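You operate a simulated robot arm through the tools that you are given. There is no shell and no other tool. Be economical: measure what you need, move in short steps, check, and stop when the job is done.

The job below is to be done with a simulated two-armed robot. You get a single attempt, and the scene is never put back.

Task
Pick up the filter that says "wide" from the shelf under the red groove with one hand, pass it to the other hand and put it on the high shelf of the red bay. Set down upright: filter.

It is judged by the outcome, as a careful person would: the job done as asked, and still so three seconds after it is handed in. It fails if anything else is knocked over, pushed out of place, dropped, spilled or broken.

Robot
Two 7-joint arms with two-finger parallel grippers on one trunk, on a base that drives. Base frame: it is fixed to the floor where the robot stands at the start and does not move with it; the origin is under the middle of the robot, x ahead of it, y to its left, z up. Units: mm, rad, N and s.
The left shoulder is at the start at [26, 196, 1189], the right one opposite. With the tool pointing down near the work surface each hand reaches from about 100 to 780 mm from the robot's upright axis, wherever it stands, measured 20 degrees to its own side. Places, roughly: high shelf of the red bay (22x43 cm) [640, -4200, 1600]. Payload 4.4 kg a hand.
Tool frame (each hand has its own): the origin (TCP) lies between the finger pads and is the grasp point; the fingertips stand 23 mm ahead of it; z points along the fingers, y is the line along which they close. The gripper opens to 94 mm. The fingers are 38 mm wide and 10 mm thick; the gripper's body (54 by 96 mm) begins 39 mm behind the TCP.
Orientation is told as [roll, pitch, yaw] about the base's x, y, z axes, in that order, counted from this pose: with the fingers straight down and closing along the base's y, the tool's x points along the base's -x, its y along +y and its z along -z.

Tools
- The arms move only by the tool nudge_tool. It takes "left_steps", "right_steps" or both (then of equal length, played together; a hand with none holds still); each is a list of rows, each an object of numbers (a shift or turn left out is 0, a gripper value left out holds the last): "tx", "ty", "tz": the shift along the tool's x, y, z in mm; "rx", "ry", "rz": the turn, a rotation vector about the tool's x, y, z in rad; "claw": the gripper command, from -1 (fully open) to 1 (shut), values between in proportion. In form: [{"tx": .., "ty": .., "tz": .., "rx": .., "ry": .., "rz": .., "claw": ..}, ...]. A call has 1 to 8 rows; each row shifts and turns the commanded pose from where the row before left it, along the tool's axes as they then stand. Rows are played at 5 a second. More than 50 mm and 0.15 rad between two rows, or a gripper value outside its range, and nothing of the call is played. A pose out of reach is approached as far as the arm can. The call stops where the force on the tool passes 40 N (or 10 N more than at its start, if that is more) or the arm is blocked; 0.2 s more then pass. The fingers move at their own pace (about 108 mm/s each) and stop on an object; they squeeze with about 42 N. The grip force told is the motor's: it shows also when the fingers shut on nothing. Time passes only in rows, and 0.2 s behind the last, so rows that do not move let the fingers close. The reply holds the time, the measured pose of the TCP, the force on the tool along the base axes, the opening and the grip force, in the units named above and with some noise, with the torque about the TCP (base axes, N m) and any sound that the robot's microphone picked up.
- Cameras (640 x 400 px; columns grow to the right, rows downward): "scene" is now at [105, -21.1, 1325.8]; the picture's right is [-0.07, -1.00, -0.02], its down [-0.84, 0.07, -0.54] and it looks along [0.54, -0.02, -0.84] (base axes); focal length 269 px, centre (320, 200). "left" rides on the left gripper at [86, -16, -75] in its tool frame; the picture's right is [0.18, 0.98, 0.00], its down [-0.58, 0.11, -0.81] and it looks along [-0.79, 0.15, 0.59] (tool axes); focal length 243 px, centre (320, 200). "right" rides on the right gripper at [86, 16, -75] in its tool frame; the picture's right is [-0.18, 0.98, 0.00], its down [-0.58, -0.11, -0.81] and it looks along [-0.79, -0.15, 0.59] (tool axes); focal length 243 px, centre (320, 200). There is no depth. A picture from a camera that has moved, and an enlarged one, comes with that camera's place and axes in the base frame and with its lens.
- get_image(camera): a new picture of that camera. The clock stands still meanwhile.
- lift_body(by): slides the trunk up (or, below 0, down) by that many mm; the arms and the scene camera ride with it, the base frame stays. It gives what a move gives, with no picture.
- base_move(legs): drives the robot by 1 to 6 legs, each [ahead, left, turn to the left] in mm, mm and rad, along the robot's own axes; the way and the turn of a leg run together, so that a leg with both is an arc; at most 1500 mm and 3.142 rad a leg. The arms and the cameras ride along, it lands a little off, and it stops where it bumps. It gives what a move gives.
- pan_tilt(pan, tilt): turns the head with the scene camera to pan (to the left, within 1.396 rad either way) and tilt (down, from -0.506 to 1.204), counted from straight ahead of the robot. It gives what a move gives.
- zoom(camera, box): a new picture of the part [left, top, right, bottom] of that camera's present view, enlarged. The clock stands still meanwhile.
- sign_off(): hands the job in; it is judged then, once.

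Go step by step. Nothing tells you exact positions but the pictures and the camera data: compare them with the known pose of the tool, close in by small moves and look again before you grip or let go. The budget is 120 turns and 100 pictures, counting those below and the enlarged ones. Unless the task says otherwise, let go and move clear before handing in, and close with one line.

The tools are called after "Emit:" as a command line: name --argument value ..., lists and objects as JSON in quotes. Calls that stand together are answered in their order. nudge_tool: Moves the arms, as the interface text tells. Its arguments: {"type":"object","properties":{"left_steps":{"type":"array"},"right_steps":{"type":"array"}},"required":[]} The other tools are called the same way: lift_body (by) slides the trunk up or down; base_move (legs) drives the base; pan_tilt (pan, tilt) turns the head that bears the scene camera; get_image (camera) takes a picture; zoom (camera, box) takes an enlarged picture of a part of a camera's view; sign_off () hands the job in.

At the start:

```text
time: 0.0
left_tcp_pos: [360.5, 197.5, 794.1]
left_orientation: [0.412, -0.128, -0.078]
left_contact_force: [-259.0, -145.2, 48.1]
left_torque: [7.57, -16.01, -7.67]
left_width: 93.9
left_grasp_force: 0.1
right_tcp_pos: [328.2, -272.3, 801.8]
right_orientation: [0.013, -0.028, 0.0]
right_contact_force: [-0.7, 0.1, -0.8]
right_torque: [0.02, 0.02, 0.01]
right_width: 94.1
right_grasp_force: 0.0
trunk travel left (down, up): [-247.0, 317.0]
robot x, y, heading: [3.0, -0.9, 0.003]
head pan, tilt: [-0.068, 1.031]
```

scene: 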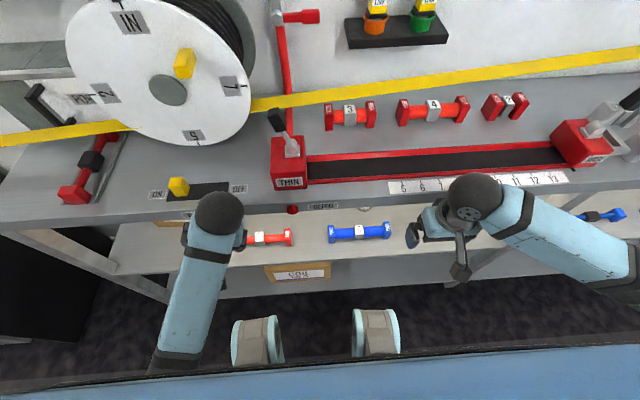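
right: 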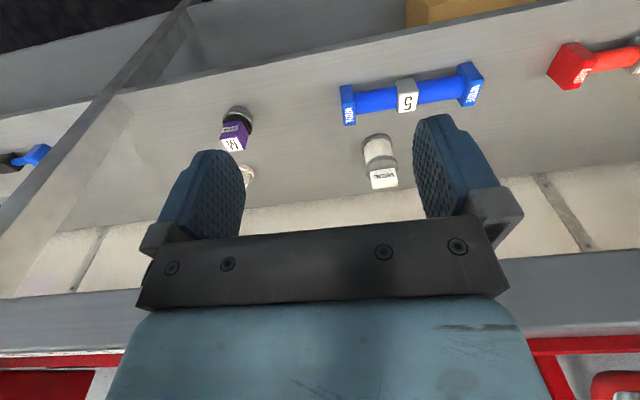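
left: 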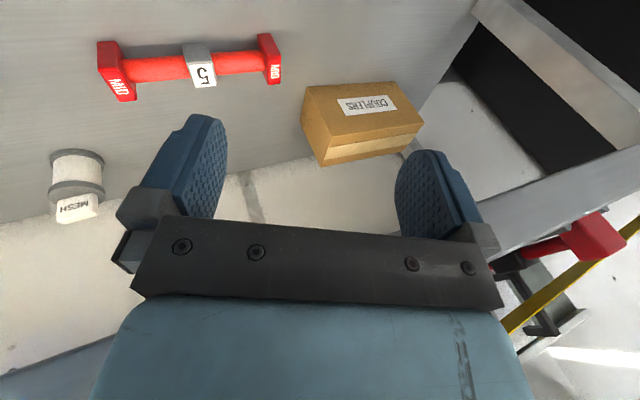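

The left arm reports a large contact force, so it is pressed against something, perhaps the bench edge. I'll look closer before moving anything.

Emit:
zoom --camera "scene" --box '[140, 120, 340, 300]'

Emit:
zoom --camera "right" --box '[200, 60, 500, 220]'

Emit:
zoom --camera "scene" --box '[360, 120, 640, 300]'

```text
2.22 times, centred on (240, 210) of scene
camera zoom: at [105.0, -21.1, 1325.8], right [-0.07, -1.0, -0.02], down [-0.84, 0.07, -0.54], along [0.54, -0.02, -0.84], focal length 598 px, centre (498, 178)
```

zoom: 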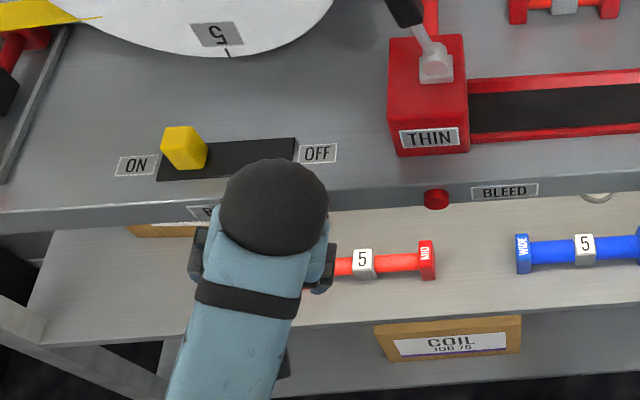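

```text
2.13 times, centred on (350, 140) of right
camera zoom: at [239.5, -255.0, 873.0], right [0.18, 0.98, 0.02], down [0.56, -0.12, 0.82], along [0.81, -0.14, -0.57], focal length 518 px, centre (256, 328)
```

zoom: 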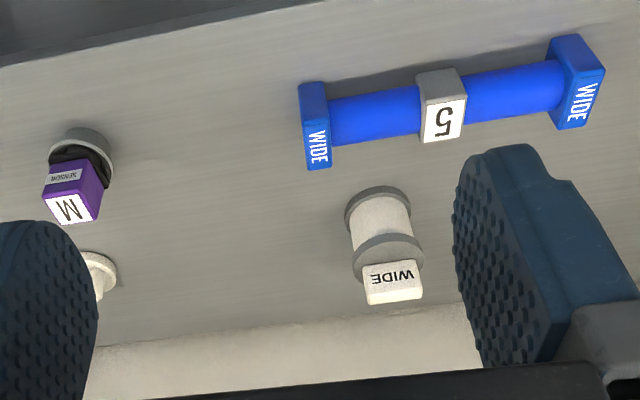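

```text
2.22 times, centred on (500, 210) of scene
camera zoom: at [105.0, -21.1, 1325.8], right [-0.07, -1.0, -0.02], down [-0.84, 0.07, -0.54], along [0.54, -0.02, -0.84], focal length 598 px, centre (-80, 178)
```

zoom: 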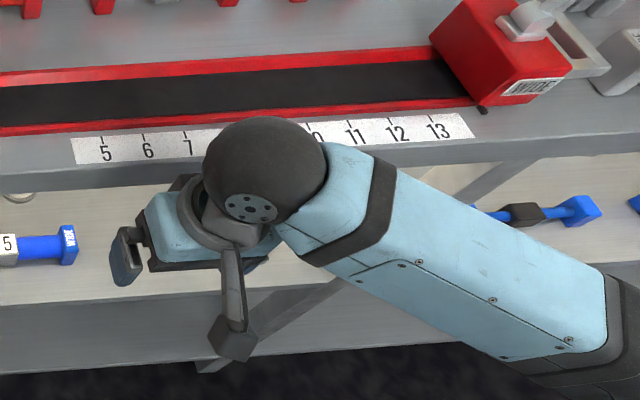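

The target seems to be the white spool with the "WIDE" block, near [585, -199], standing on the shelf (z≈510) behind the blue bar. The left hand seems to be pressing on the bench (edge near x≈404, z 820–850), so I'll back it off a little first.

Emit:
nudge_tool --left_steps '[{"tx": 10}, {"tx": 10}, {"tx": 10}]'

Emit:
get_image --camera "left"

```text
time: 0.8
left_tcp_pos: [362.5, 214.5, 803.2]
left_orientation: [0.413, -0.176, -0.074]
left_contact_force: [-242.6, -75.9, -97.5]
left_torque: [6.04, -8.29, -8.17]
left_width: 94.1
left_grasp_force: 0.1
right_tcp_pos: [334.1, -265.4, 793.1]
right_orientation: [0.003, -0.015, 0.001]
right_contact_force: [-0.3, 0.1, -0.2]
right_torque: [0.01, 0.01, -0.02]
right_width: 94.2
right_grasp_force: 0.0
trunk travel left (down, up): [-247.0, 317.0]
robot x, y, heading: [-0.5, 3.6, 0.002]
head pan, tilt: [-0.068, 1.031]
```

```text
93 pictures are left
camera left: at [263.6, 177.1, 848.4], right [-0.18, 0.92, 0.36], down [0.42, -0.26, 0.87], along [0.89, 0.31, -0.34], focal length 243 px, centre (320, 200)
```

left: 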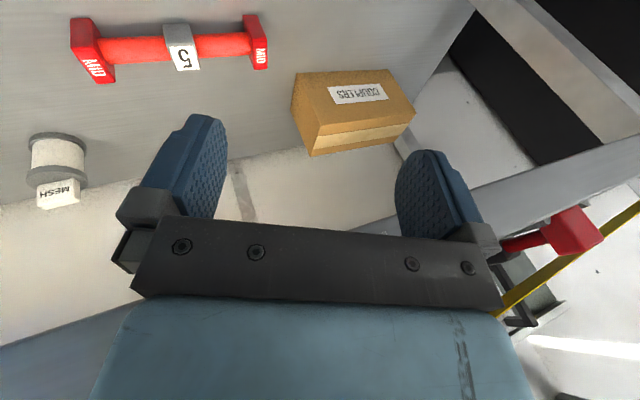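

Left is still pressed against the bench. I'll keep backing it away towards the robot.

Emit:
nudge_tool --left_steps '[{"tx": 20}, {"tx": 20}, {"tx": 20}, {"tx": 0}]'

```text
time: 1.1
left_tcp_pos: [362.0, 215.7, 804.4]
left_orientation: [0.399, -0.175, -0.074]
left_contact_force: [-98.2, -26.9, -37.9]
left_torque: [2.43, -3.45, -3.18]
left_width: 94.0
left_grasp_force: 0.1
right_tcp_pos: [337.4, -263.3, 789.5]
right_orientation: [0.0, -0.007, 0.003]
right_contact_force: [-0.2, -0.3, 0.6]
right_torque: [0.0, 0.0, 0.01]
right_width: 94.1
right_grasp_force: 0.1
trunk travel left (down, up): [-247.0, 317.0]
robot x, y, heading: [-3.3, -1.3, 0.005]
head pan, tilt: [-0.068, 1.031]
stopped in row 1 (left hand): the force on the tool passed its limit at 296 N (the readings are from after the stop); the commanded pose is now the measured one
```

Emit:
nudge_tool --left_steps '[{"tx": 10}, {"tx": 20}, {"tx": 20}, {"tx": 20}, {"tx": 0}]'

Emit:
get_image --camera "scene"

```text
time: 1.4
left_tcp_pos: [362.0, 216.7, 808.6]
left_orientation: [0.393, -0.188, -0.071]
left_contact_force: [-20.6, -0.5, 12.6]
left_torque: [-0.47, -1.39, -0.71]
left_width: 94.2
left_grasp_force: 0.1
right_tcp_pos: [338.4, -262.5, 790.1]
right_orientation: [-0.001, -0.004, 0.004]
right_contact_force: [-0.8, 0.5, 0.1]
right_torque: [-0.01, -0.02, -0.03]
right_width: 94.2
right_grasp_force: 0.1
trunk travel left (down, up): [-247.0, 317.0]
robot x, y, heading: [-4.8, -2.8, 0.001]
head pan, tilt: [-0.068, 1.031]
stopped in row 1 (left hand): the force on the tool passed its limit at 132 N (the readings are from after the stop); the commanded pose is now the measured one
```

```text
92 pictures are left
camera scene: at [126.4, -6.1, 1314.2], right [-0.07, -1.0, 0.0], down [-0.85, 0.06, -0.52], along [0.52, -0.03, -0.86], focal length 269 px, centre (320, 200)
```

scene: 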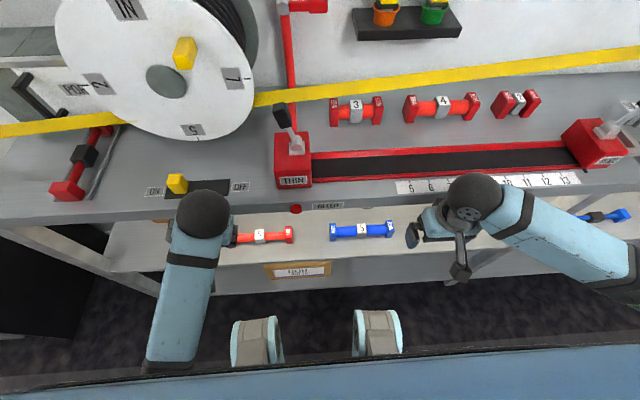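

Emit:
nudge_tool --left_steps '[{"tx": 10}, {"tx": 20}, {"tx": 20}, {"tx": 20}, {"tx": 20}, {"tx": 0}]'

```text
time: 1.7
left_tcp_pos: [363.6, 216.9, 811.7]
left_orientation: [0.397, -0.196, -0.077]
left_contact_force: [0.5, -0.2, -1.0]
left_torque: [0.03, -0.03, -0.04]
left_width: 93.9
left_grasp_force: 0.1
right_tcp_pos: [339.6, -263.7, 786.4]
right_orientation: [-0.001, -0.002, 0.004]
right_contact_force: [-0.2, -0.3, -0.1]
right_torque: [0.0, -0.03, 0.0]
right_width: 94.1
right_grasp_force: 0.0
trunk travel left (down, up): [-247.0, 317.0]
robot x, y, heading: [-4.4, -1.4, 0.004]
head pan, tilt: [-0.068, 1.031]
stopped in row 1 (left hand): the force on the tool passed its limit at 59 N (the readings are from after the stop); the commanded pose is now the measured one
```

Force is gone. Now I'll back the left hand clear and level it.

Emit:
nudge_tool --left_steps '[{"tx": 10}, {"tx": 20}, {"tx": 20}, {"tx": 20}, {"tx": 20}, {"tx": 0}]'

Emit:
get_image --camera "left"

```text
time: 2.6
left_tcp_pos: [365.6, 229.4, 854.1]
left_orientation: [0.42, -0.376, -0.076]
left_contact_force: [-0.7, -0.3, -1.2]
left_torque: [0.04, -0.02, 0.03]
left_width: 94.2
left_grasp_force: 0.1
right_tcp_pos: [339.1, -263.7, 786.0]
right_orientation: [-0.002, -0.001, 0.002]
right_contact_force: [-0.6, 0.4, -0.4]
right_torque: [-0.04, 0.0, 0.01]
right_width: 94.0
right_grasp_force: 0.1
trunk travel left (down, up): [-247.0, 317.0]
robot x, y, heading: [-3.9, -1.1, 0.002]
head pan, tilt: [-0.068, 1.031]
stopped in row 4 (left hand): the arm was blocked; the commanded pose is now the measured one
```

```text
91 pictures are left
camera left: at [260.3, 193.5, 879.5], right [-0.25, 0.92, 0.3], down [0.24, -0.25, 0.94], along [0.94, 0.3, -0.16], focal length 243 px, centre (320, 200)
```

left: 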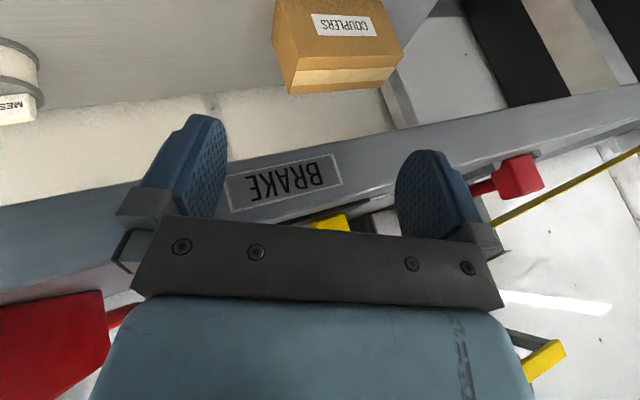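

The left arm won't retract freely, so it may be caught somewhere. I'll drive the base straight back to clear both hands from the bench.

Emit:
base_move --legs '[[-200, 0, 0]]'

Emit:
pan_tilt --pan 0 --tilt 0.9

Emit:
get_image --camera "scene"

```text
time: 4.2
left_tcp_pos: [170.1, 228.5, 853.9]
left_orientation: [0.416, -0.377, -0.077]
left_contact_force: [-0.8, -0.7, -0.3]
left_torque: [-0.01, -0.02, -0.06]
left_width: 94.1
left_grasp_force: 0.0
right_tcp_pos: [144.1, -263.5, 785.8]
right_orientation: [-0.001, -0.002, 0.004]
right_contact_force: [-0.5, 0.2, -0.6]
right_torque: [0.02, -0.02, -0.01]
right_width: 94.2
right_grasp_force: 0.1
trunk travel left (down, up): [-247.0, 317.0]
robot x, y, heading: [-200.5, -2.1, 0.001]
head pan, tilt: [-0.068, 1.031]
```

```text
time: 4.8
left_tcp_pos: [169.9, 230.4, 860.1]
left_orientation: [0.414, -0.387, -0.073]
left_contact_force: [0.2, -0.3, -0.8]
left_torque: [0.02, -0.02, 0.0]
left_width: 94.1
left_grasp_force: 0.1
right_tcp_pos: [144.2, -264.5, 786.7]
right_orientation: [-0.001, 0.001, 0.004]
right_contact_force: [0.4, -0.3, 0.0]
right_torque: [-0.01, -0.01, -0.01]
right_width: 94.0
right_grasp_force: 0.0
trunk travel left (down, up): [-247.0, 317.0]
robot x, y, heading: [-199.8, -4.2, 0.005]
head pan, tilt: [0.0, 0.901]
```

```text
90 pictures are left
camera scene: at [-58.1, -1.7, 1322.4], right [0.0, -1.0, 0.0], down [-0.78, 0.0, -0.62], along [0.62, 0.0, -0.78], focal length 269 px, centre (320, 200)
```

scene: 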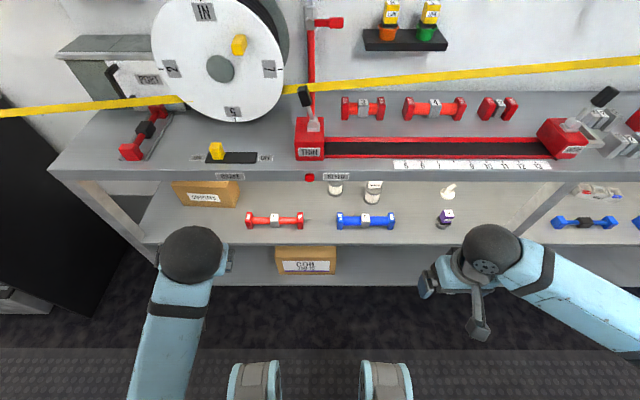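

Now there's a clear view: MESH and WIDE spools stand under the bench behind the bars. I'll zoom to measure.

Emit:
zoom --camera "scene" --box '[300, 160, 480, 240]'

Emit:
pan_tilt --pan -1.2 --tilt 0.1

Emit:
get_image --camera "scene"

```text
3.56 times, centred on (390, 200) of scene
camera zoom: at [-58.1, -1.7, 1322.4], right [0.0, -1.0, 0.0], down [-0.78, 0.0, -0.62], along [0.62, 0.0, -0.78], focal length 958 px, centre (71, 200)
```

zoom: 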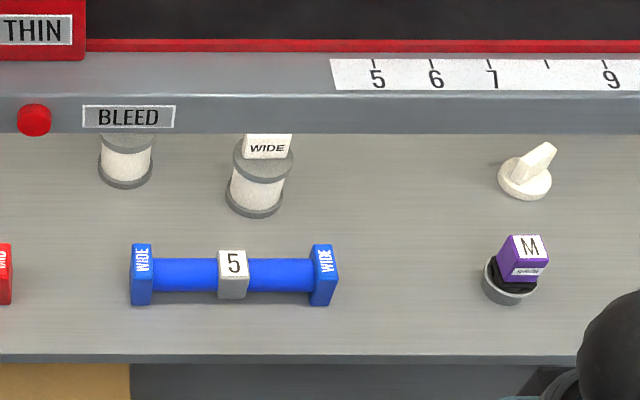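

```text
time: 6.2
left_tcp_pos: [169.3, 230.0, 860.4]
left_orientation: [0.412, -0.389, -0.073]
left_contact_force: [-0.4, 0.6, 0.6]
left_torque: [-0.03, 0.02, 0.01]
left_width: 93.8
left_grasp_force: 0.0
right_tcp_pos: [143.7, -263.9, 787.0]
right_orientation: [-0.001, -0.001, 0.003]
right_contact_force: [0.2, -0.2, 0.9]
right_torque: [0.03, 0.03, -0.01]
right_width: 94.0
right_grasp_force: 0.0
trunk travel left (down, up): [-247.0, 317.0]
robot x, y, heading: [-202.5, -0.2, 0.005]
head pan, tilt: [-1.201, 0.099]
```

```text
88 pictures are left
camera scene: at [-100.0, -87.6, 1393.5], right [-0.93, -0.37, 0.0], down [-0.04, 0.09, -0.99], along [0.36, -0.93, -0.1], focal length 269 px, centre (320, 200)
```

scene: 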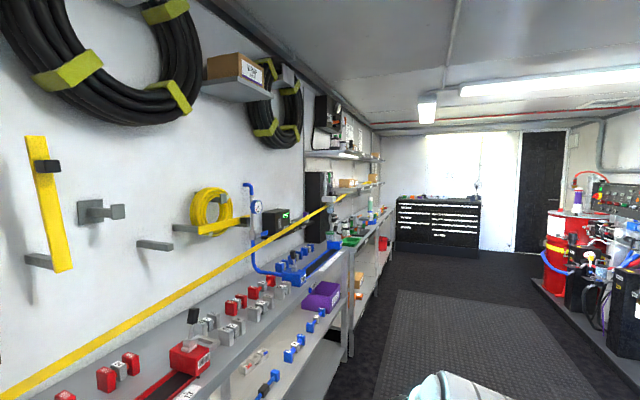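

Emit:
zoom --camera "scene" --box '[290, 110, 410, 185]'

```text
5.33 times, centred on (350, 148) of scene
camera zoom: at [-100.0, -87.6, 1393.5], right [-0.93, -0.37, 0.0], down [-0.04, 0.09, -0.99], along [0.36, -0.93, -0.1], focal length 1436 px, centre (160, 480)
```

zoom: 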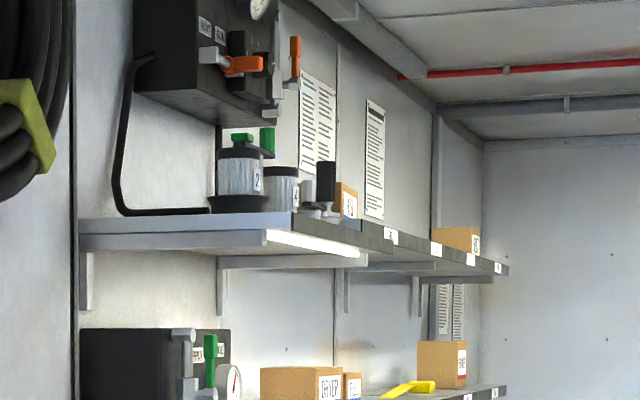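

The route ahead to the red bay looks open, and the WIDE filter is at about [587, -200], with its label block at z≈600. I'll turn the right hand half round about its axis so its camera rides above, clear of the blue bar; I'm testing that turn here in free space.

Emit:
nudge_tool --right_steps '[{"rz": 0.15}, {"rz": 0.15}, {"rz": 0.15}, {"rz": 0.15}, {"rz": 0.15}, {"rz": 0.15}, {"rz": 0.15}, {"rz": 0.15}]'

Emit:
nudge_tool --right_steps '[{"rz": 0.15}, {"rz": 0.15}, {"rz": 0.15}, {"rz": 0.15}, {"rz": 0.15}, {"rz": 0.15}, {"rz": 0.15}, {"rz": 0.15}]'

```text
time: 8.1
left_tcp_pos: [167.7, 229.9, 860.8]
left_orientation: [0.41, -0.387, -0.074]
left_contact_force: [-0.3, 0.2, 0.7]
left_torque: [-0.02, -0.01, -0.01]
left_width: 93.7
left_grasp_force: 0.0
right_tcp_pos: [144.3, -262.6, 787.7]
right_orientation: [0.0, -0.001, -1.198]
right_contact_force: [-0.6, -0.2, -0.1]
right_torque: [-0.02, -0.04, 0.01]
right_width: 94.1
right_grasp_force: 0.0
trunk travel left (down, up): [-247.0, 317.0]
robot x, y, heading: [-199.6, -1.5, 0.005]
head pan, tilt: [-1.201, 0.099]
```

```text
time: 9.8
left_tcp_pos: [169.1, 228.7, 860.3]
left_orientation: [0.413, -0.387, -0.074]
left_contact_force: [0.2, -0.1, -1.1]
left_torque: [0.02, -0.04, -0.02]
left_width: 94.0
left_grasp_force: 0.1
right_tcp_pos: [143.6, -262.8, 789.0]
right_orientation: [0.001, 0.001, -2.398]
right_contact_force: [0.2, 0.1, -0.1]
right_torque: [0.03, 0.04, -0.01]
right_width: 94.0
right_grasp_force: 0.1
trunk travel left (down, up): [-247.0, 317.0]
robot x, y, heading: [-203.9, -0.6, 0.003]
head pan, tilt: [-1.201, 0.099]
```

Emit:
nudge_tool --right_steps '[{"rz": 0.15}, {"rz": 0.15}, {"rz": 0.15}, {"rz": 0.15}, {"rz": 0.144}]'

Emit:
nudge_tool --right_steps '[{"ry": 0.15}, {"ry": 0.15}, {"ry": 0.15}, {"ry": 0.15}, {"ry": 0.15}, {"ry": 0.15}, {"ry": 0.15}]'

Emit:
get_image --camera "right"

```text
time: 11.1
left_tcp_pos: [168.6, 230.5, 868.2]
left_orientation: [0.408, -0.401, -0.073]
left_contact_force: [0.2, 0.2, 0.6]
left_torque: [-0.01, 0.01, 0.01]
left_width: 94.0
left_grasp_force: 0.1
right_tcp_pos: [132.0, -378.6, 761.2]
right_orientation: [0.306, -0.06, -3.032]
right_contact_force: [-0.3, 1.3, 0.2]
right_torque: [0.02, 0.01, 0.02]
right_width: 93.7
right_grasp_force: 0.1
right hand out of reach, approached as far as the arm can: row 1, 2, 3
trunk travel left (down, up): [-247.0, 317.0]
robot x, y, heading: [-199.0, 0.8, 0.005]
head pan, tilt: [-1.201, 0.099]
stopped in row 5 (right hand): the arm was blocked; the commanded pose is now the measured one
```

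```text
time: 11.7
left_tcp_pos: [167.0, 230.5, 928.9]
left_orientation: [0.406, -0.399, -0.074]
left_contact_force: [1.0, 0.1, 1.8]
left_torque: [-0.06, 0.07, 0.04]
left_width: 93.8
left_grasp_force: 0.1
right_tcp_pos: [148.0, -442.4, 849.4]
right_orientation: [0.511, 0.175, -2.848]
right_contact_force: [0.1, -0.9, 2.6]
right_torque: [0.04, 0.08, -0.01]
right_width: 93.9
right_grasp_force: 0.1
trunk travel left (down, up): [-247.0, 317.0]
robot x, y, heading: [-204.7, -1.0, -0.001]
head pan, tilt: [-1.201, 0.099]
stopped in row 3 (right hand): the arm was blocked; the commanded pose is now the measured one
```

```text
86 pictures are left
camera right: at [210.0, -398.7, 935.9], right [-0.01, -0.9, 0.44], down [-0.8, 0.27, 0.54], along [-0.6, -0.35, -0.72], focal length 243 px, centre (320, 200)
```

right: 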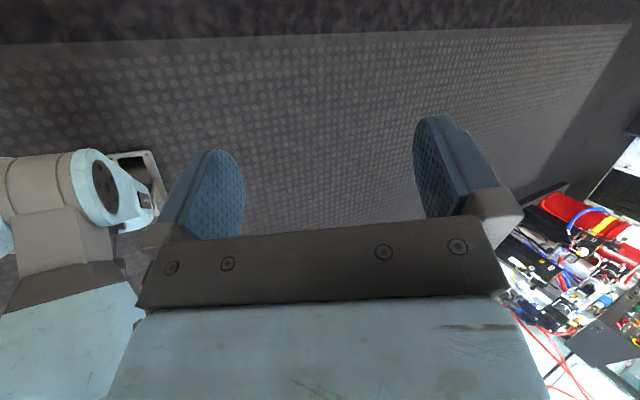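

Something odd: both hands rose together, so the right arm likely jammed against the robot itself. I'll look before moving on.

Emit:
pan_tilt --pan -0.5 --tilt 1.2

Emit:
get_image --camera "scene"

```text
time: 13.0
left_tcp_pos: [166.4, 228.9, 924.9]
left_orientation: [0.405, -0.394, -0.07]
left_contact_force: [0.0, -0.2, 0.2]
left_torque: [-0.01, 0.0, 0.0]
left_width: 93.9
left_grasp_force: 0.0
right_tcp_pos: [146.7, -442.9, 847.2]
right_orientation: [0.509, 0.174, -2.848]
right_contact_force: [-0.3, -0.4, -0.1]
right_torque: [-0.03, -0.01, 0.0]
right_width: 94.1
right_grasp_force: 0.1
trunk travel left (down, up): [-247.0, 317.0]
robot x, y, heading: [-202.2, -1.5, 0.004]
head pan, tilt: [-0.499, 1.201]
```

```text
85 pictures are left
camera scene: at [-84.5, -28.4, 1365.4], right [-0.48, -0.88, 0.0], down [-0.82, 0.44, -0.36], along [0.32, -0.17, -0.93], focal length 269 px, centre (320, 200)
```

scene: 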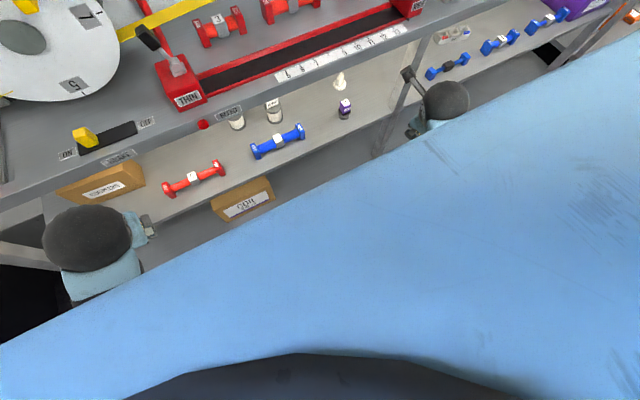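

The half turn with fingers down hits the wrist limit. I'll unwind it, then try a different order: fingers forward first, then the roll.

Emit:
nudge_tool --right_steps '[{"ry": -0.15}, {"ry": -0.15, "tz": 20}, {"rz": -0.15, "tz": 20}, {"rz": -0.15}, {"rz": -0.15}, {"rz": -0.15}, {"rz": -0.15}, {"rz": -0.15}]'

Emit:
nudge_tool --right_steps '[{"rz": -0.15}, {"rz": -0.15}, {"rz": -0.15}, {"rz": -0.15}, {"rz": -0.15}, {"rz": -0.15}, {"rz": -0.15}, {"rz": -0.15}]'

```text
time: 13.7
left_tcp_pos: [166.3, 229.8, 927.2]
left_orientation: [0.401, -0.393, -0.068]
left_contact_force: [-0.3, -0.4, -0.7]
left_torque: [0.01, -0.03, 0.0]
left_width: 94.2
left_grasp_force: 0.1
right_tcp_pos: [109.5, -511.5, 826.9]
right_orientation: [0.643, -0.261, -2.934]
right_contact_force: [0.4, -0.1, 0.0]
right_torque: [0.01, 0.05, -0.02]
right_width: 93.9
right_grasp_force: 0.1
trunk travel left (down, up): [-247.0, 317.0]
robot x, y, heading: [-198.6, 2.6, 0.002]
head pan, tilt: [-0.499, 1.201]
stopped in row 3 (right hand): the arm was blocked; the commanded pose is now the measured one
```

```text
time: 14.6
left_tcp_pos: [167.5, 229.4, 927.4]
left_orientation: [0.402, -0.392, -0.062]
left_contact_force: [-0.6, -0.2, 0.0]
left_torque: [0.01, 0.0, -0.01]
left_width: 94.2
left_grasp_force: 0.1
right_tcp_pos: [87.0, -561.6, 842.8]
right_orientation: [0.564, -0.674, -2.504]
right_contact_force: [-0.7, 0.5, 0.3]
right_torque: [0.02, 0.01, 0.04]
right_width: 93.9
right_grasp_force: 0.1
trunk travel left (down, up): [-247.0, 317.0]
robot x, y, heading: [-199.4, 0.6, 0.006]
head pan, tilt: [-0.499, 1.201]
stopped in row 4 (right hand): the arm was blocked; the commanded pose is now the measured one
```

Emit:
nudge_tool --right_steps '[{"tx": 13, "ty": 15, "tz": -2}, {"tx": 19, "ty": 23, "tz": -3}, {"tx": 19, "ty": 23, "tz": -3}, {"tx": 19, "ty": 23, "tz": -3}, {"tx": 19, "ty": 23, "tz": -3}]'

Emit:
pan_tilt --pan -0.9 --tilt 0.8

Emit:
get_image --camera "scene"

```text
time: 15.3
left_tcp_pos: [166.6, 230.5, 928.0]
left_orientation: [0.4, -0.39, -0.062]
left_contact_force: [-0.7, 0.1, 0.2]
left_torque: [0.0, 0.01, -0.02]
left_width: 93.9
left_grasp_force: 0.1
right_tcp_pos: [68.9, -599.3, 825.0]
right_orientation: [0.515, -0.895, -2.446]
right_contact_force: [-0.5, -0.4, -0.9]
right_torque: [0.0, 0.0, -0.02]
right_width: 93.9
right_grasp_force: 0.0
trunk travel left (down, up): [-247.0, 317.0]
robot x, y, heading: [-199.4, -0.4, 0.004]
head pan, tilt: [-0.499, 1.201]
stopped in row 3 (right hand): the arm was blocked; the commanded pose is now the measured one
```

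```text
time: 16.1
left_tcp_pos: [165.5, 229.6, 927.3]
left_orientation: [0.399, -0.389, -0.06]
left_contact_force: [0.7, 0.6, 0.0]
left_torque: [0.0, 0.01, 0.01]
left_width: 94.0
left_grasp_force: 0.1
right_tcp_pos: [67.4, -601.1, 827.9]
right_orientation: [0.521, -0.896, -2.453]
right_contact_force: [0.8, 0.0, -0.5]
right_torque: [-0.02, -0.01, 0.0]
right_width: 94.0
right_grasp_force: 0.1
trunk travel left (down, up): [-247.0, 317.0]
robot x, y, heading: [-199.1, -0.2, -0.001]
head pan, tilt: [-0.901, 0.799]
```

```text
84 pictures are left
camera scene: at [-83.4, -65.0, 1395.7], right [-0.78, -0.62, 0.0], down [-0.45, 0.56, -0.7], along [0.43, -0.54, -0.72], focal length 269 px, centre (320, 200)
```

scene: 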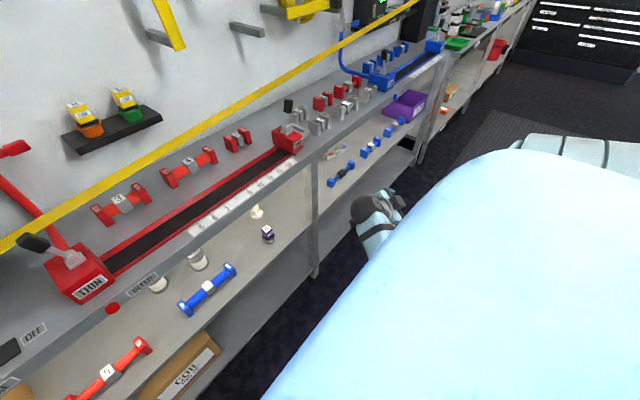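

Emit:
nudge_tool --right_steps '[{"tx": 0}, {"tx": 0}, {"tx": 0}]'

Emit:
nudge_tool --right_steps '[{"tz": -10}, {"tz": -10}, {"tz": -10}, {"tz": 0}]'

```text
time: 17.1
left_tcp_pos: [164.1, 232.7, 926.1]
left_orientation: [0.399, -0.39, -0.055]
left_contact_force: [0.5, -1.0, -0.3]
left_torque: [-0.01, 0.0, 0.01]
left_width: 93.9
left_grasp_force: 0.0
right_tcp_pos: [68.3, -600.9, 826.9]
right_orientation: [0.521, -0.896, -2.448]
right_contact_force: [0.3, 0.0, 0.4]
right_torque: [-0.02, 0.0, 0.01]
right_width: 94.2
right_grasp_force: 0.1
trunk travel left (down, up): [-247.0, 317.0]
robot x, y, heading: [-198.4, 1.1, 0.005]
head pan, tilt: [-0.901, 0.799]
stopped in row 3 (right hand): the arm was blocked; the commanded pose is now the measured one
```

```text
time: 18.3
left_tcp_pos: [163.3, 232.6, 927.0]
left_orientation: [0.397, -0.387, -0.052]
left_contact_force: [-0.1, -0.4, 0.8]
left_torque: [0.0, -0.03, -0.02]
left_width: 93.8
left_grasp_force: 0.1
right_tcp_pos: [62.4, -609.4, 856.3]
right_orientation: [0.574, -1.003, -2.463]
right_contact_force: [0.1, -1.1, 0.2]
right_torque: [-0.03, -0.02, 0.07]
right_width: 93.9
right_grasp_force: 0.0
trunk travel left (down, up): [-247.0, 317.0]
robot x, y, heading: [-201.6, 1.2, -0.001]
head pan, tilt: [-0.901, 0.799]
stopped in row 4 (right hand): the arm was blocked; the commanded pose is now the measured one
```

The right elbow may be jammed against the base. I'll raise the trunk a bit to unload it.

Emit:
lift_body --by 100

Emit:
nudge_tool --right_steps '[{"tx": 0}, {"tx": 0}, {"tx": 0}]'

```text
time: 19.7
left_tcp_pos: [165.4, 232.5, 951.2]
left_orientation: [0.399, -0.387, -0.058]
left_contact_force: [-0.1, -0.4, -0.8]
left_torque: [0.01, 0.02, 0.01]
left_width: 93.8
left_grasp_force: 0.1
right_tcp_pos: [58.7, -611.6, 884.9]
right_orientation: [0.581, -1.009, -2.477]
right_contact_force: [0.7, 0.1, 0.0]
right_torque: [0.0, -0.01, -0.02]
right_width: 93.8
right_grasp_force: 0.0
trunk travel left (down, up): [-347.0, 217.0]
robot x, y, heading: [-199.0, 5.1, 0.006]
head pan, tilt: [-0.901, 0.799]
```

```text
time: 20.5
left_tcp_pos: [164.7, 232.3, 953.8]
left_orientation: [0.398, -0.391, -0.055]
left_contact_force: [1.3, 0.4, -0.1]
left_torque: [-0.01, 0.02, 0.0]
left_width: 94.0
left_grasp_force: 0.1
right_tcp_pos: [59.3, -611.3, 886.7]
right_orientation: [0.58, -1.005, -2.475]
right_contact_force: [0.1, -0.3, 0.3]
right_torque: [-0.01, -0.03, -0.01]
right_width: 94.1
right_grasp_force: 0.0
trunk travel left (down, up): [-347.0, 217.0]
robot x, y, heading: [-200.4, 0.0, 0.008]
head pan, tilt: [-0.901, 0.799]
```

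The trunk is freed. Now I'll bring the right hand forward and inward gently.

Emit:
nudge_tool --right_steps '[{"tx": 11, "ty": 8, "tz": -16}, {"tx": 11, "ty": 8, "tz": -16}, {"tx": 11, "ty": 8, "tz": -16}, {"tx": 11, "ty": 8, "tz": -16}, {"tx": 11, "ty": 8, "tz": -16}, {"tx": 0}]'

```text
time: 21.3
left_tcp_pos: [163.9, 231.7, 954.3]
left_orientation: [0.398, -0.387, -0.057]
left_contact_force: [0.5, 0.5, 0.6]
left_torque: [0.0, -0.01, -0.02]
left_width: 93.7
left_grasp_force: 0.1
right_tcp_pos: [101.2, -624.1, 931.0]
right_orientation: [0.842, -1.111, -2.683]
right_contact_force: [-0.6, -0.5, 1.1]
right_torque: [-0.01, -0.01, 0.01]
right_width: 93.9
right_grasp_force: 0.0
trunk travel left (down, up): [-347.0, 217.0]
robot x, y, heading: [-200.1, -2.8, 0.006]
head pan, tilt: [-0.901, 0.799]
stopped in row 4 (right hand): the arm was blocked; the commanded pose is now the measured one
```

Emit:
nudge_tool --right_steps '[{"rz": -0.1}, {"rz": -0.1}, {"rz": -0.1}, {"rz": -0.1}, {"rz": -0.1}, {"rz": -0.1}, {"rz": -0.1}, {"rz": 0}]'

Emit:
pan_tilt --pan -0.6 --tilt 1.2

Emit:
get_image --camera "scene"

Emit:
get_image --camera "left"

```text
time: 23.0
left_tcp_pos: [165.3, 232.6, 953.9]
left_orientation: [0.4, -0.387, -0.056]
left_contact_force: [0.0, 0.3, -0.3]
left_torque: [0.02, 0.04, 0.0]
left_width: 93.8
left_grasp_force: 0.0
right_tcp_pos: [95.6, -664.2, 972.5]
right_orientation: [-1.108, -1.19, -0.648]
right_contact_force: [-0.1, -0.3, 0.1]
right_torque: [0.02, -0.01, -0.01]
right_width: 93.8
right_grasp_force: 0.0
trunk travel left (down, up): [-347.0, 217.0]
robot x, y, heading: [-198.4, -3.7, 0.003]
head pan, tilt: [-0.901, 0.799]
stopped in row 8 (right hand): the arm was blocked; the commanded pose is now the measured one
```

```text
time: 23.9
left_tcp_pos: [164.7, 232.5, 953.6]
left_orientation: [0.4, -0.388, -0.056]
left_contact_force: [0.3, -0.6, 0.4]
left_torque: [0.0, 0.01, 0.01]
left_width: 94.1
left_grasp_force: 0.0
right_tcp_pos: [94.6, -663.8, 972.4]
right_orientation: [-1.104, -1.192, -0.651]
right_contact_force: [-0.3, 0.5, -1.1]
right_torque: [0.01, -0.02, -0.01]
right_width: 94.0
right_grasp_force: 0.2
trunk travel left (down, up): [-347.0, 217.0]
robot x, y, heading: [-196.3, 1.4, 0.003]
head pan, tilt: [-0.6, 1.201]
```

```text
83 pictures are left
camera scene: at [-87.5, -33.6, 1394.9], right [-0.56, -0.83, 0.0], down [-0.77, 0.52, -0.36], along [0.3, -0.2, -0.93], focal length 269 px, centre (320, 200)
```

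scene: 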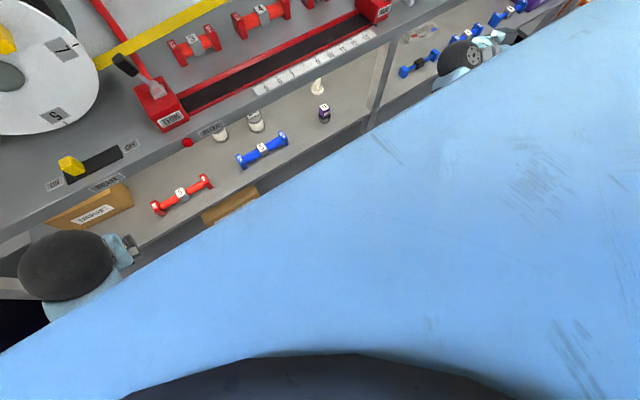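

```text
82 pictures are left
camera left: at [59.0, 195.1, 978.2], right [-0.26, 0.92, 0.28], down [0.23, -0.23, 0.95], along [0.94, 0.31, -0.15], focal length 243 px, centre (320, 200)
```

left: 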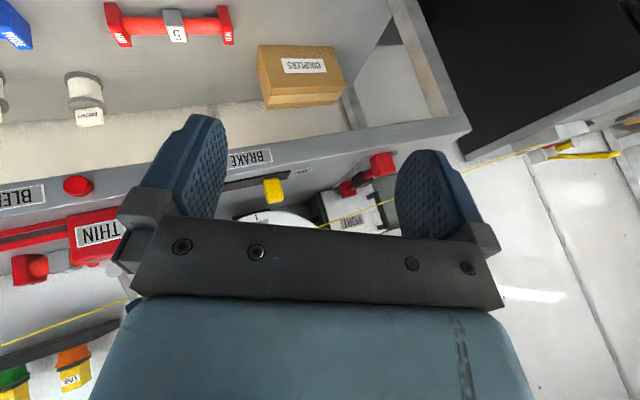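

The wrist is now unwound, with fingers pointing right and the camera below. I'll swing the fingers forward.

Emit:
nudge_tool --right_steps '[{"rx": -0.1}, {"rx": -0.12}, {"rx": -0.12}, {"rx": -0.12}, {"rx": -0.12}, {"rx": -0.12}, {"rx": -0.12}, {"rx": -0.12}]'

Emit:
nudge_tool --right_steps '[{"rx": -0.12}, {"rx": -0.12}, {"rx": -0.12}, {"rx": -0.12}, {"rx": -0.12}, {"rx": -0.12}, {"rx": -0.1}]'

```text
time: 25.7
left_tcp_pos: [164.3, 231.4, 954.0]
left_orientation: [0.4, -0.39, -0.056]
left_contact_force: [-1.0, 0.1, -0.2]
left_torque: [0.02, 0.01, 0.0]
left_width: 94.0
left_grasp_force: 0.0
right_tcp_pos: [95.7, -665.3, 970.6]
right_orientation: [-0.156, -1.191, -0.657]
right_contact_force: [-0.2, -0.3, -0.6]
right_torque: [-0.01, -0.02, 0.02]
right_width: 93.8
right_grasp_force: 0.0
trunk travel left (down, up): [-347.0, 217.0]
robot x, y, heading: [-197.4, -2.8, 0.003]
head pan, tilt: [-0.6, 1.201]
```

```text
time: 27.3
left_tcp_pos: [165.0, 232.9, 953.4]
left_orientation: [0.4, -0.387, -0.056]
left_contact_force: [0.2, -0.7, 0.8]
left_torque: [-0.01, 0.01, 0.01]
left_width: 94.2
left_grasp_force: 0.0
right_tcp_pos: [95.8, -663.1, 971.6]
right_orientation: [0.66, -1.19, -0.651]
right_contact_force: [0.2, -0.7, -0.9]
right_torque: [0.0, 0.0, 0.02]
right_width: 94.1
right_grasp_force: 0.0
trunk travel left (down, up): [-347.0, 217.0]
robot x, y, heading: [-197.7, -0.4, 0.003]
head pan, tilt: [-0.6, 1.201]
```

Fingers now point forward with the camera below, under good control. I'll bring the hand in front of the shoulder and level its roll.

Emit:
nudge_tool --right_steps '[{"tx": 9, "ty": 39, "tz": 2}, {"tx": 9, "ty": 39, "tz": 2}, {"tx": 9, "ty": 39, "tz": 2}, {"tx": 9, "ty": 39, "tz": 2}, {"tx": 9, "ty": 39, "tz": 2}, {"tx": 9, "ty": 39, "tz": 2}, {"rz": -0.12}, {"rz": -0.12}]'

Emit:
get_image --camera "right"

```text
time: 29.1
left_tcp_pos: [164.6, 231.0, 953.7]
left_orientation: [0.397, -0.389, -0.055]
left_contact_force: [0.8, 0.5, 0.0]
left_torque: [-0.03, -0.01, 0.0]
left_width: 94.0
left_grasp_force: 0.0
right_tcp_pos: [95.8, -423.9, 972.5]
right_orientation: [-0.002, -1.272, 0.046]
right_contact_force: [-0.6, 0.0, 0.2]
right_torque: [0.0, 0.01, 0.01]
right_width: 93.9
right_grasp_force: 0.0
trunk travel left (down, up): [-347.0, 217.0]
robot x, y, heading: [-197.2, 1.8, 0.002]
head pan, tilt: [-0.6, 1.201]
```

```text
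81 pictures are left
camera right: at [-1.9, -409.9, 910.9], right [0.01, 0.98, 0.18], down [-0.59, -0.13, 0.79], along [0.8, -0.11, 0.58], focal length 243 px, centre (320, 200)
```

right: 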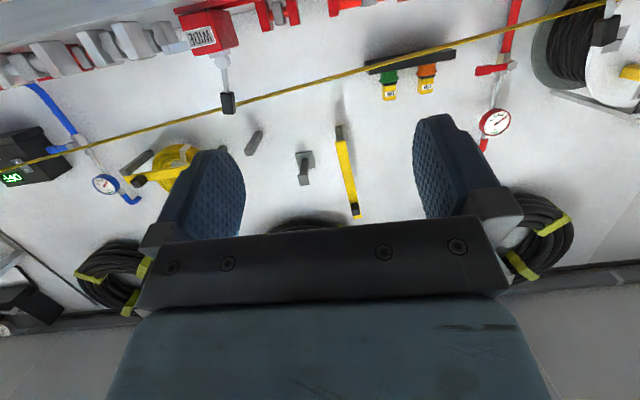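

The right hand is well posed: fingers forward, 17° below level. An approach at 45° gripping the label block from the front clears both the bar (top z≈553) and the bench (underside z≈820). I'll lower the trunk so the forearm can go in nearly level.

Emit:
lift_body --by -200

Emit:
pan_tilt --pan -0.2 --tilt 0.8

Emit:
get_image --camera "scene"

```text
time: 31.5
left_tcp_pos: [162.6, 234.5, 930.1]
left_orientation: [0.396, -0.383, -0.042]
left_contact_force: [-0.1, 0.6, -0.3]
left_torque: [-0.01, -0.04, -0.01]
left_width: 94.0
left_grasp_force: 0.0
right_tcp_pos: [94.8, -422.7, 950.3]
right_orientation: [0.003, -1.272, 0.043]
right_contact_force: [-0.8, 0.4, -0.2]
right_torque: [0.01, -0.01, 0.02]
right_width: 94.0
right_grasp_force: 0.2
trunk travel left (down, up): [-315.0, 248.0]
robot x, y, heading: [-199.3, -5.3, 0.004]
head pan, tilt: [-0.6, 1.201]
stopped: the arm was blocked; the commanded pose is now the measured one
```

```text
time: 32.4
left_tcp_pos: [163.2, 232.2, 930.6]
left_orientation: [0.396, -0.386, -0.047]
left_contact_force: [0.0, 0.0, -0.1]
left_torque: [0.02, -0.03, 0.01]
left_width: 94.2
left_grasp_force: 0.1
right_tcp_pos: [95.2, -424.3, 951.0]
right_orientation: [-0.001, -1.272, 0.042]
right_contact_force: [0.7, 0.0, 0.4]
right_torque: [-0.01, 0.02, 0.03]
right_width: 93.9
right_grasp_force: 0.1
trunk travel left (down, up): [-315.0, 248.0]
robot x, y, heading: [-200.8, 0.3, 0.005]
head pan, tilt: [-0.201, 0.799]
```

```text
80 pictures are left
camera scene: at [-54.7, -18.0, 1400.2], right [-0.2, -0.98, 0.0], down [-0.7, 0.14, -0.7], along [0.68, -0.14, -0.72], focal length 269 px, centre (320, 200)
```

scene: 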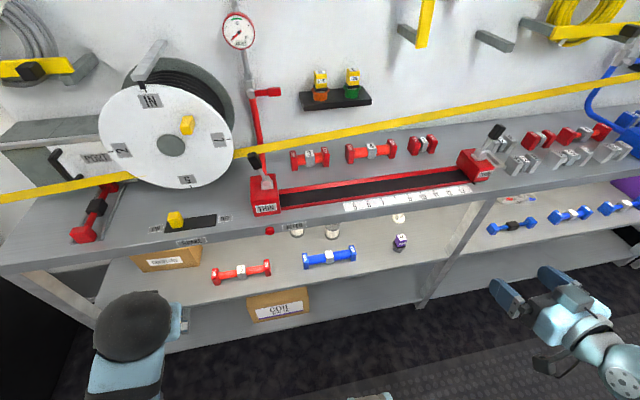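

The trunk drop was blocked, most likely by the left elbow, whose arm is folded tightly. I'll open the left arm: level it, swing its fingers forward and extend it a bit.

Emit:
nudge_tool --left_steps '[{"tx": -10, "rx": 0.1}, {"tx": -10, "rx": 0.1}, {"tx": -10, "rx": 0.1}, {"tx": -10, "rx": 0.1}, {"ry": -0.12}, {"ry": -0.12}, {"ry": -0.12}, {"ry": -0.12}]'

Emit:
nudge_tool --left_steps '[{"ry": -0.12, "tz": 10}, {"ry": -0.12, "tz": 10}, {"ry": -0.12, "tz": 10}, {"ry": -0.12, "tz": 10}]'

```text
time: 34.1
left_tcp_pos: [199.9, 230.5, 931.5]
left_orientation: [-0.013, -0.864, -0.042]
left_contact_force: [-0.7, -0.1, 0.2]
left_torque: [0.01, 0.0, -0.01]
left_width: 94.1
left_grasp_force: 0.0
right_tcp_pos: [95.1, -424.1, 938.3]
right_orientation: [-0.003, -1.274, 0.045]
right_contact_force: [-0.5, 0.0, 0.0]
right_torque: [-0.02, 0.02, 0.0]
right_width: 93.8
right_grasp_force: 0.0
trunk travel left (down, up): [-315.0, 248.0]
robot x, y, heading: [-197.8, 1.8, 0.003]
head pan, tilt: [-0.201, 0.799]
```

```text
time: 35.1
left_tcp_pos: [235.8, 229.1, 916.3]
left_orientation: [-0.016, -1.348, -0.038]
left_contact_force: [0.4, -0.4, 0.1]
left_torque: [0.01, 0.0, 0.0]
left_width: 93.6
left_grasp_force: 0.0
right_tcp_pos: [95.9, -423.4, 942.0]
right_orientation: [0.002, -1.271, 0.042]
right_contact_force: [0.2, 0.1, 0.5]
right_torque: [0.0, -0.04, 0.02]
right_width: 94.0
right_grasp_force: 0.1
trunk travel left (down, up): [-315.0, 248.0]
robot x, y, heading: [-196.5, -1.3, 0.001]
head pan, tilt: [-0.201, 0.799]
```

Left moves cleanly now. Lowering the trunk again.

Emit:
lift_body --by -170

```text
time: 37.3
left_tcp_pos: [230.4, 228.5, 870.3]
left_orientation: [-0.04, -1.35, -0.011]
left_contact_force: [0.2, -1.0, 0.2]
left_torque: [-0.04, 0.0, -0.03]
left_width: 94.0
left_grasp_force: 0.0
right_tcp_pos: [95.1, -423.4, 890.6]
right_orientation: [0.002, -1.271, 0.041]
right_contact_force: [-0.1, 0.2, 0.4]
right_torque: [-0.01, 0.02, -0.02]
right_width: 94.2
right_grasp_force: 0.0
trunk travel left (down, up): [-256.0, 307.0]
robot x, y, heading: [-201.2, -0.2, 0.005]
head pan, tilt: [-0.201, 0.799]
stopped: the arm was blocked; the commanded pose is now the measured one
```

Emit:
nudge_tool --left_steps '[{"tx": -40}, {"tx": -40}, {"tx": -40}, {"tx": -40}, {"tz": 30}, {"tz": 30}]'

Emit:
lift_body --by -110

```text
time: 38.0
left_tcp_pos: [200.6, 229.0, 880.9]
left_orientation: [-0.028, -1.15, -0.027]
left_contact_force: [0.1, 0.3, -0.4]
left_torque: [0.03, 0.04, 0.03]
left_width: 93.9
left_grasp_force: 0.1
right_tcp_pos: [96.9, -423.0, 886.8]
right_orientation: [0.003, -1.272, 0.038]
right_contact_force: [-0.1, 0.2, 0.4]
right_torque: [-0.01, 0.01, -0.01]
right_width: 94.1
right_grasp_force: 0.0
trunk travel left (down, up): [-256.0, 307.0]
robot x, y, heading: [-197.0, -0.7, -0.003]
head pan, tilt: [-0.201, 0.799]
stopped in row 3 (left hand): the arm was blocked; the commanded pose is now the measured one
```

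```text
time: 39.6
left_tcp_pos: [194.7, 229.9, 877.6]
left_orientation: [-0.04, -1.151, -0.014]
left_contact_force: [0.2, -0.3, 0.6]
left_torque: [0.0, -0.03, 0.04]
left_width: 94.1
left_grasp_force: 0.1
right_tcp_pos: [94.9, -423.4, 881.3]
right_orientation: [0.002, -1.273, 0.04]
right_contact_force: [-0.9, -1.1, 0.6]
right_torque: [0.01, -0.02, -0.03]
right_width: 94.3
right_grasp_force: 0.0
trunk travel left (down, up): [-246.0, 317.0]
robot x, y, heading: [-199.1, -2.5, 0.002]
head pan, tilt: [-0.201, 0.799]
stopped: the arm was blocked; the commanded pose is now the measured one
```

I'll unload by lifting the trunk, then raise the left hand well up so its elbow comes off the base.

Emit:
lift_body --by 80

Emit:
nudge_tool --left_steps '[{"tz": 25}, {"tz": 25}, {"tz": 25}, {"tx": -30}, {"tx": -40}, {"tx": -40}, {"tx": -40}, {"tx": -40}]'

```text
time: 40.8
left_tcp_pos: [196.0, 229.1, 947.5]
left_orientation: [-0.037, -1.148, -0.016]
left_contact_force: [-0.1, 0.5, 0.5]
left_torque: [0.01, -0.01, -0.01]
left_width: 93.8
left_grasp_force: 0.0
right_tcp_pos: [96.2, -424.1, 952.2]
right_orientation: [0.002, -1.273, 0.039]
right_contact_force: [-0.1, -0.2, 0.4]
right_torque: [0.03, -0.02, -0.01]
right_width: 94.0
right_grasp_force: 0.1
trunk travel left (down, up): [-326.0, 237.0]
robot x, y, heading: [-198.8, -1.8, 0.0]
head pan, tilt: [-0.201, 0.799]
```

```text
time: 42.4
left_tcp_pos: [270.6, 225.5, 954.3]
left_orientation: [-0.036, -0.944, -0.019]
left_contact_force: [0.1, 0.6, 0.3]
left_torque: [-0.01, 0.0, -0.01]
left_width: 93.8
left_grasp_force: 0.1
right_tcp_pos: [95.8, -422.6, 955.1]
right_orientation: [0.003, -1.273, 0.038]
right_contact_force: [0.5, 0.1, 0.0]
right_torque: [0.02, 0.01, 0.03]
right_width: 94.0
right_grasp_force: 0.1
trunk travel left (down, up): [-326.0, 237.0]
robot x, y, heading: [-202.2, -1.8, 0.001]
head pan, tilt: [-0.201, 0.799]
stopped in row 8 (left hand): the arm was blocked; the commanded pose is now the measured one
```

Emit:
pan_tilt --pan 0.9 --tilt 1.1

Emit:
get_image --camera "scene"

Emit:
pan_tilt --pan -0.9 --tilt 1.1

Emit:
get_image --camera "scene"

```text
time: 43.7
left_tcp_pos: [269.9, 224.4, 954.7]
left_orientation: [-0.036, -0.941, -0.019]
left_contact_force: [-0.4, 0.2, -0.5]
left_torque: [0.01, -0.01, -0.05]
left_width: 94.0
left_grasp_force: 0.0
right_tcp_pos: [95.4, -423.7, 956.3]
right_orientation: [0.001, -1.271, 0.04]
right_contact_force: [0.8, 0.5, 0.3]
right_torque: [0.02, 0.01, -0.03]
right_width: 94.1
right_grasp_force: 0.1
trunk travel left (down, up): [-326.0, 237.0]
robot x, y, heading: [-199.9, -0.6, 0.0]
head pan, tilt: [0.901, 1.1]
```

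```text
79 pictures are left
camera scene: at [-94.7, 47.5, 1383.9], right [0.79, -0.62, 0.0], down [-0.55, -0.7, -0.45], along [0.28, 0.36, -0.89], focal length 269 px, centre (320, 200)
```

scene: 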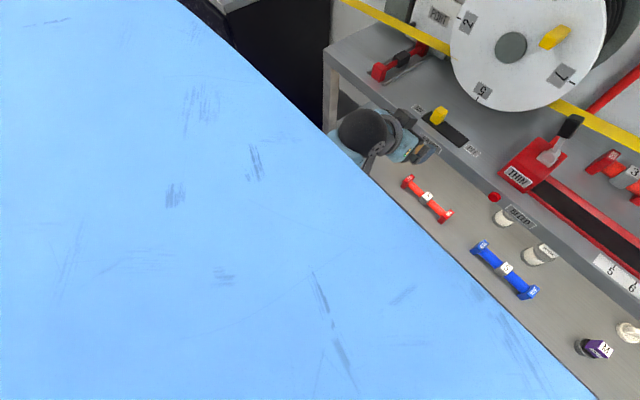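

```text
time: 45.5
left_tcp_pos: [270.7, 224.8, 954.4]
left_orientation: [-0.037, -0.94, -0.017]
left_contact_force: [1.0, 0.8, 0.1]
left_torque: [-0.02, 0.02, 0.0]
left_width: 94.2
left_grasp_force: 0.0
right_tcp_pos: [96.1, -424.8, 956.0]
right_orientation: [0.003, -1.271, 0.041]
right_contact_force: [0.5, 0.3, -0.9]
right_torque: [-0.01, -0.01, 0.0]
right_width: 93.9
right_grasp_force: 0.0
trunk travel left (down, up): [-326.0, 237.0]
robot x, y, heading: [-198.2, -3.4, 0.001]
head pan, tilt: [-0.901, 1.1]
```

```text
78 pictures are left
camera scene: at [-94.4, -51.4, 1383.8], right [-0.78, -0.62, 0.0], down [-0.56, 0.7, -0.45], along [0.28, -0.35, -0.89], focal length 269 px, centre (320, 200)
```

scene: 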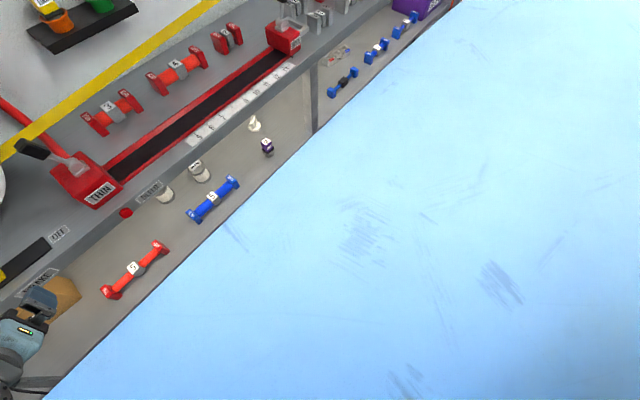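

Emit:
lift_body --by -120

```text
time: 47.2
left_tcp_pos: [268.6, 224.4, 952.4]
left_orientation: [-0.043, -0.941, -0.013]
left_contact_force: [-0.6, -0.3, -0.4]
left_torque: [0.03, -0.02, 0.0]
left_width: 94.0
left_grasp_force: 0.0
right_tcp_pos: [96.1, -424.3, 953.7]
right_orientation: [0.004, -1.272, 0.039]
right_contact_force: [-0.4, -0.9, -0.3]
right_torque: [-0.01, 0.01, 0.01]
right_width: 94.4
right_grasp_force: 0.1
trunk travel left (down, up): [-318.0, 246.0]
robot x, y, heading: [-198.0, 1.1, 0.004]
head pan, tilt: [-0.901, 1.1]
stopped: the arm was blocked; the commanded pose is now the measured one
```

The left elbow seems to drop when the hand is high, so I'll lower the left hand instead.

Emit:
nudge_tool --left_steps '[{"tx": 32, "tz": 24}, {"tx": 32, "tz": 24}, {"tx": 32, "tz": 24}, {"tx": 32, "tz": 24}, {"tx": 32, "tz": 24}]'

Emit:
lift_body --by -80

```text
time: 48.1
left_tcp_pos: [330.9, 210.6, 897.3]
left_orientation: [-0.117, -1.099, 0.061]
left_contact_force: [0.0, -0.8, -0.5]
left_torque: [-0.01, 0.01, 0.02]
left_width: 94.0
left_grasp_force: 0.0
right_tcp_pos: [96.5, -423.7, 954.8]
right_orientation: [0.004, -1.272, 0.038]
right_contact_force: [0.5, -0.7, -0.2]
right_torque: [0.0, -0.02, -0.03]
right_width: 94.0
right_grasp_force: 0.0
trunk travel left (down, up): [-318.0, 246.0]
robot x, y, heading: [-201.3, 2.1, 0.002]
head pan, tilt: [-0.901, 1.1]
stopped in row 4 (left hand): the arm was blocked; the commanded pose is now the measured one
```

```text
time: 49.5
left_tcp_pos: [329.9, 208.4, 897.2]
left_orientation: [-0.122, -1.095, 0.065]
left_contact_force: [0.1, 0.3, -0.4]
left_torque: [0.02, -0.04, -0.01]
left_width: 94.0
left_grasp_force: 0.0
right_tcp_pos: [96.1, -423.3, 954.4]
right_orientation: [0.003, -1.271, 0.039]
right_contact_force: [-0.2, 0.2, -0.7]
right_torque: [-0.01, 0.03, -0.03]
right_width: 93.9
right_grasp_force: 0.0
trunk travel left (down, up): [-319.0, 244.0]
robot x, y, heading: [-199.5, -1.6, 0.003]
head pan, tilt: [-0.901, 1.1]
stopped: the arm was blocked; the commanded pose is now the measured one
```

I'll lift the trunk to free it, then take the left hand wide to its own side so that its elbow swings outward, as worked for the right arm.

Emit:
lift_body --by 120

Emit:
nudge_tool --left_steps '[{"ty": 40, "tz": -12}, {"ty": 40, "tz": -12}, {"ty": 40, "tz": -12}, {"ty": 40, "tz": -12}, {"ty": 40, "tz": -12}, {"ty": 40, "tz": -12}, {"ty": 40, "tz": -12}, {"ty": 40, "tz": -12}]'

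```text
time: 51.0
left_tcp_pos: [330.1, 207.7, 1007.3]
left_orientation: [-0.121, -1.097, 0.063]
left_contact_force: [-0.2, -0.6, -1.0]
left_torque: [0.0, -0.02, 0.03]
left_width: 94.1
left_grasp_force: 0.0
right_tcp_pos: [96.0, -424.5, 1065.1]
right_orientation: [0.003, -1.271, 0.04]
right_contact_force: [0.3, -1.3, -0.4]
right_torque: [0.0, 0.03, 0.02]
right_width: 94.0
right_grasp_force: 0.1
trunk travel left (down, up): [-439.0, 124.0]
robot x, y, heading: [-199.4, -0.1, 0.006]
head pan, tilt: [-0.901, 1.1]
```

```text
time: 52.8
left_tcp_pos: [259.0, 534.6, 1030.2]
left_orientation: [-0.125, -1.096, 0.065]
left_contact_force: [0.9, 0.5, 0.2]
left_torque: [0.0, 0.02, 0.01]
left_width: 94.1
left_grasp_force: 0.1
right_tcp_pos: [95.4, -424.8, 1066.0]
right_orientation: [0.001, -1.273, 0.041]
right_contact_force: [0.2, -0.3, -0.3]
right_torque: [0.01, -0.03, -0.03]
right_width: 93.9
right_grasp_force: 0.0
trunk travel left (down, up): [-439.0, 124.0]
robot x, y, heading: [-202.0, -2.1, 0.003]
head pan, tilt: [-0.901, 1.1]
```

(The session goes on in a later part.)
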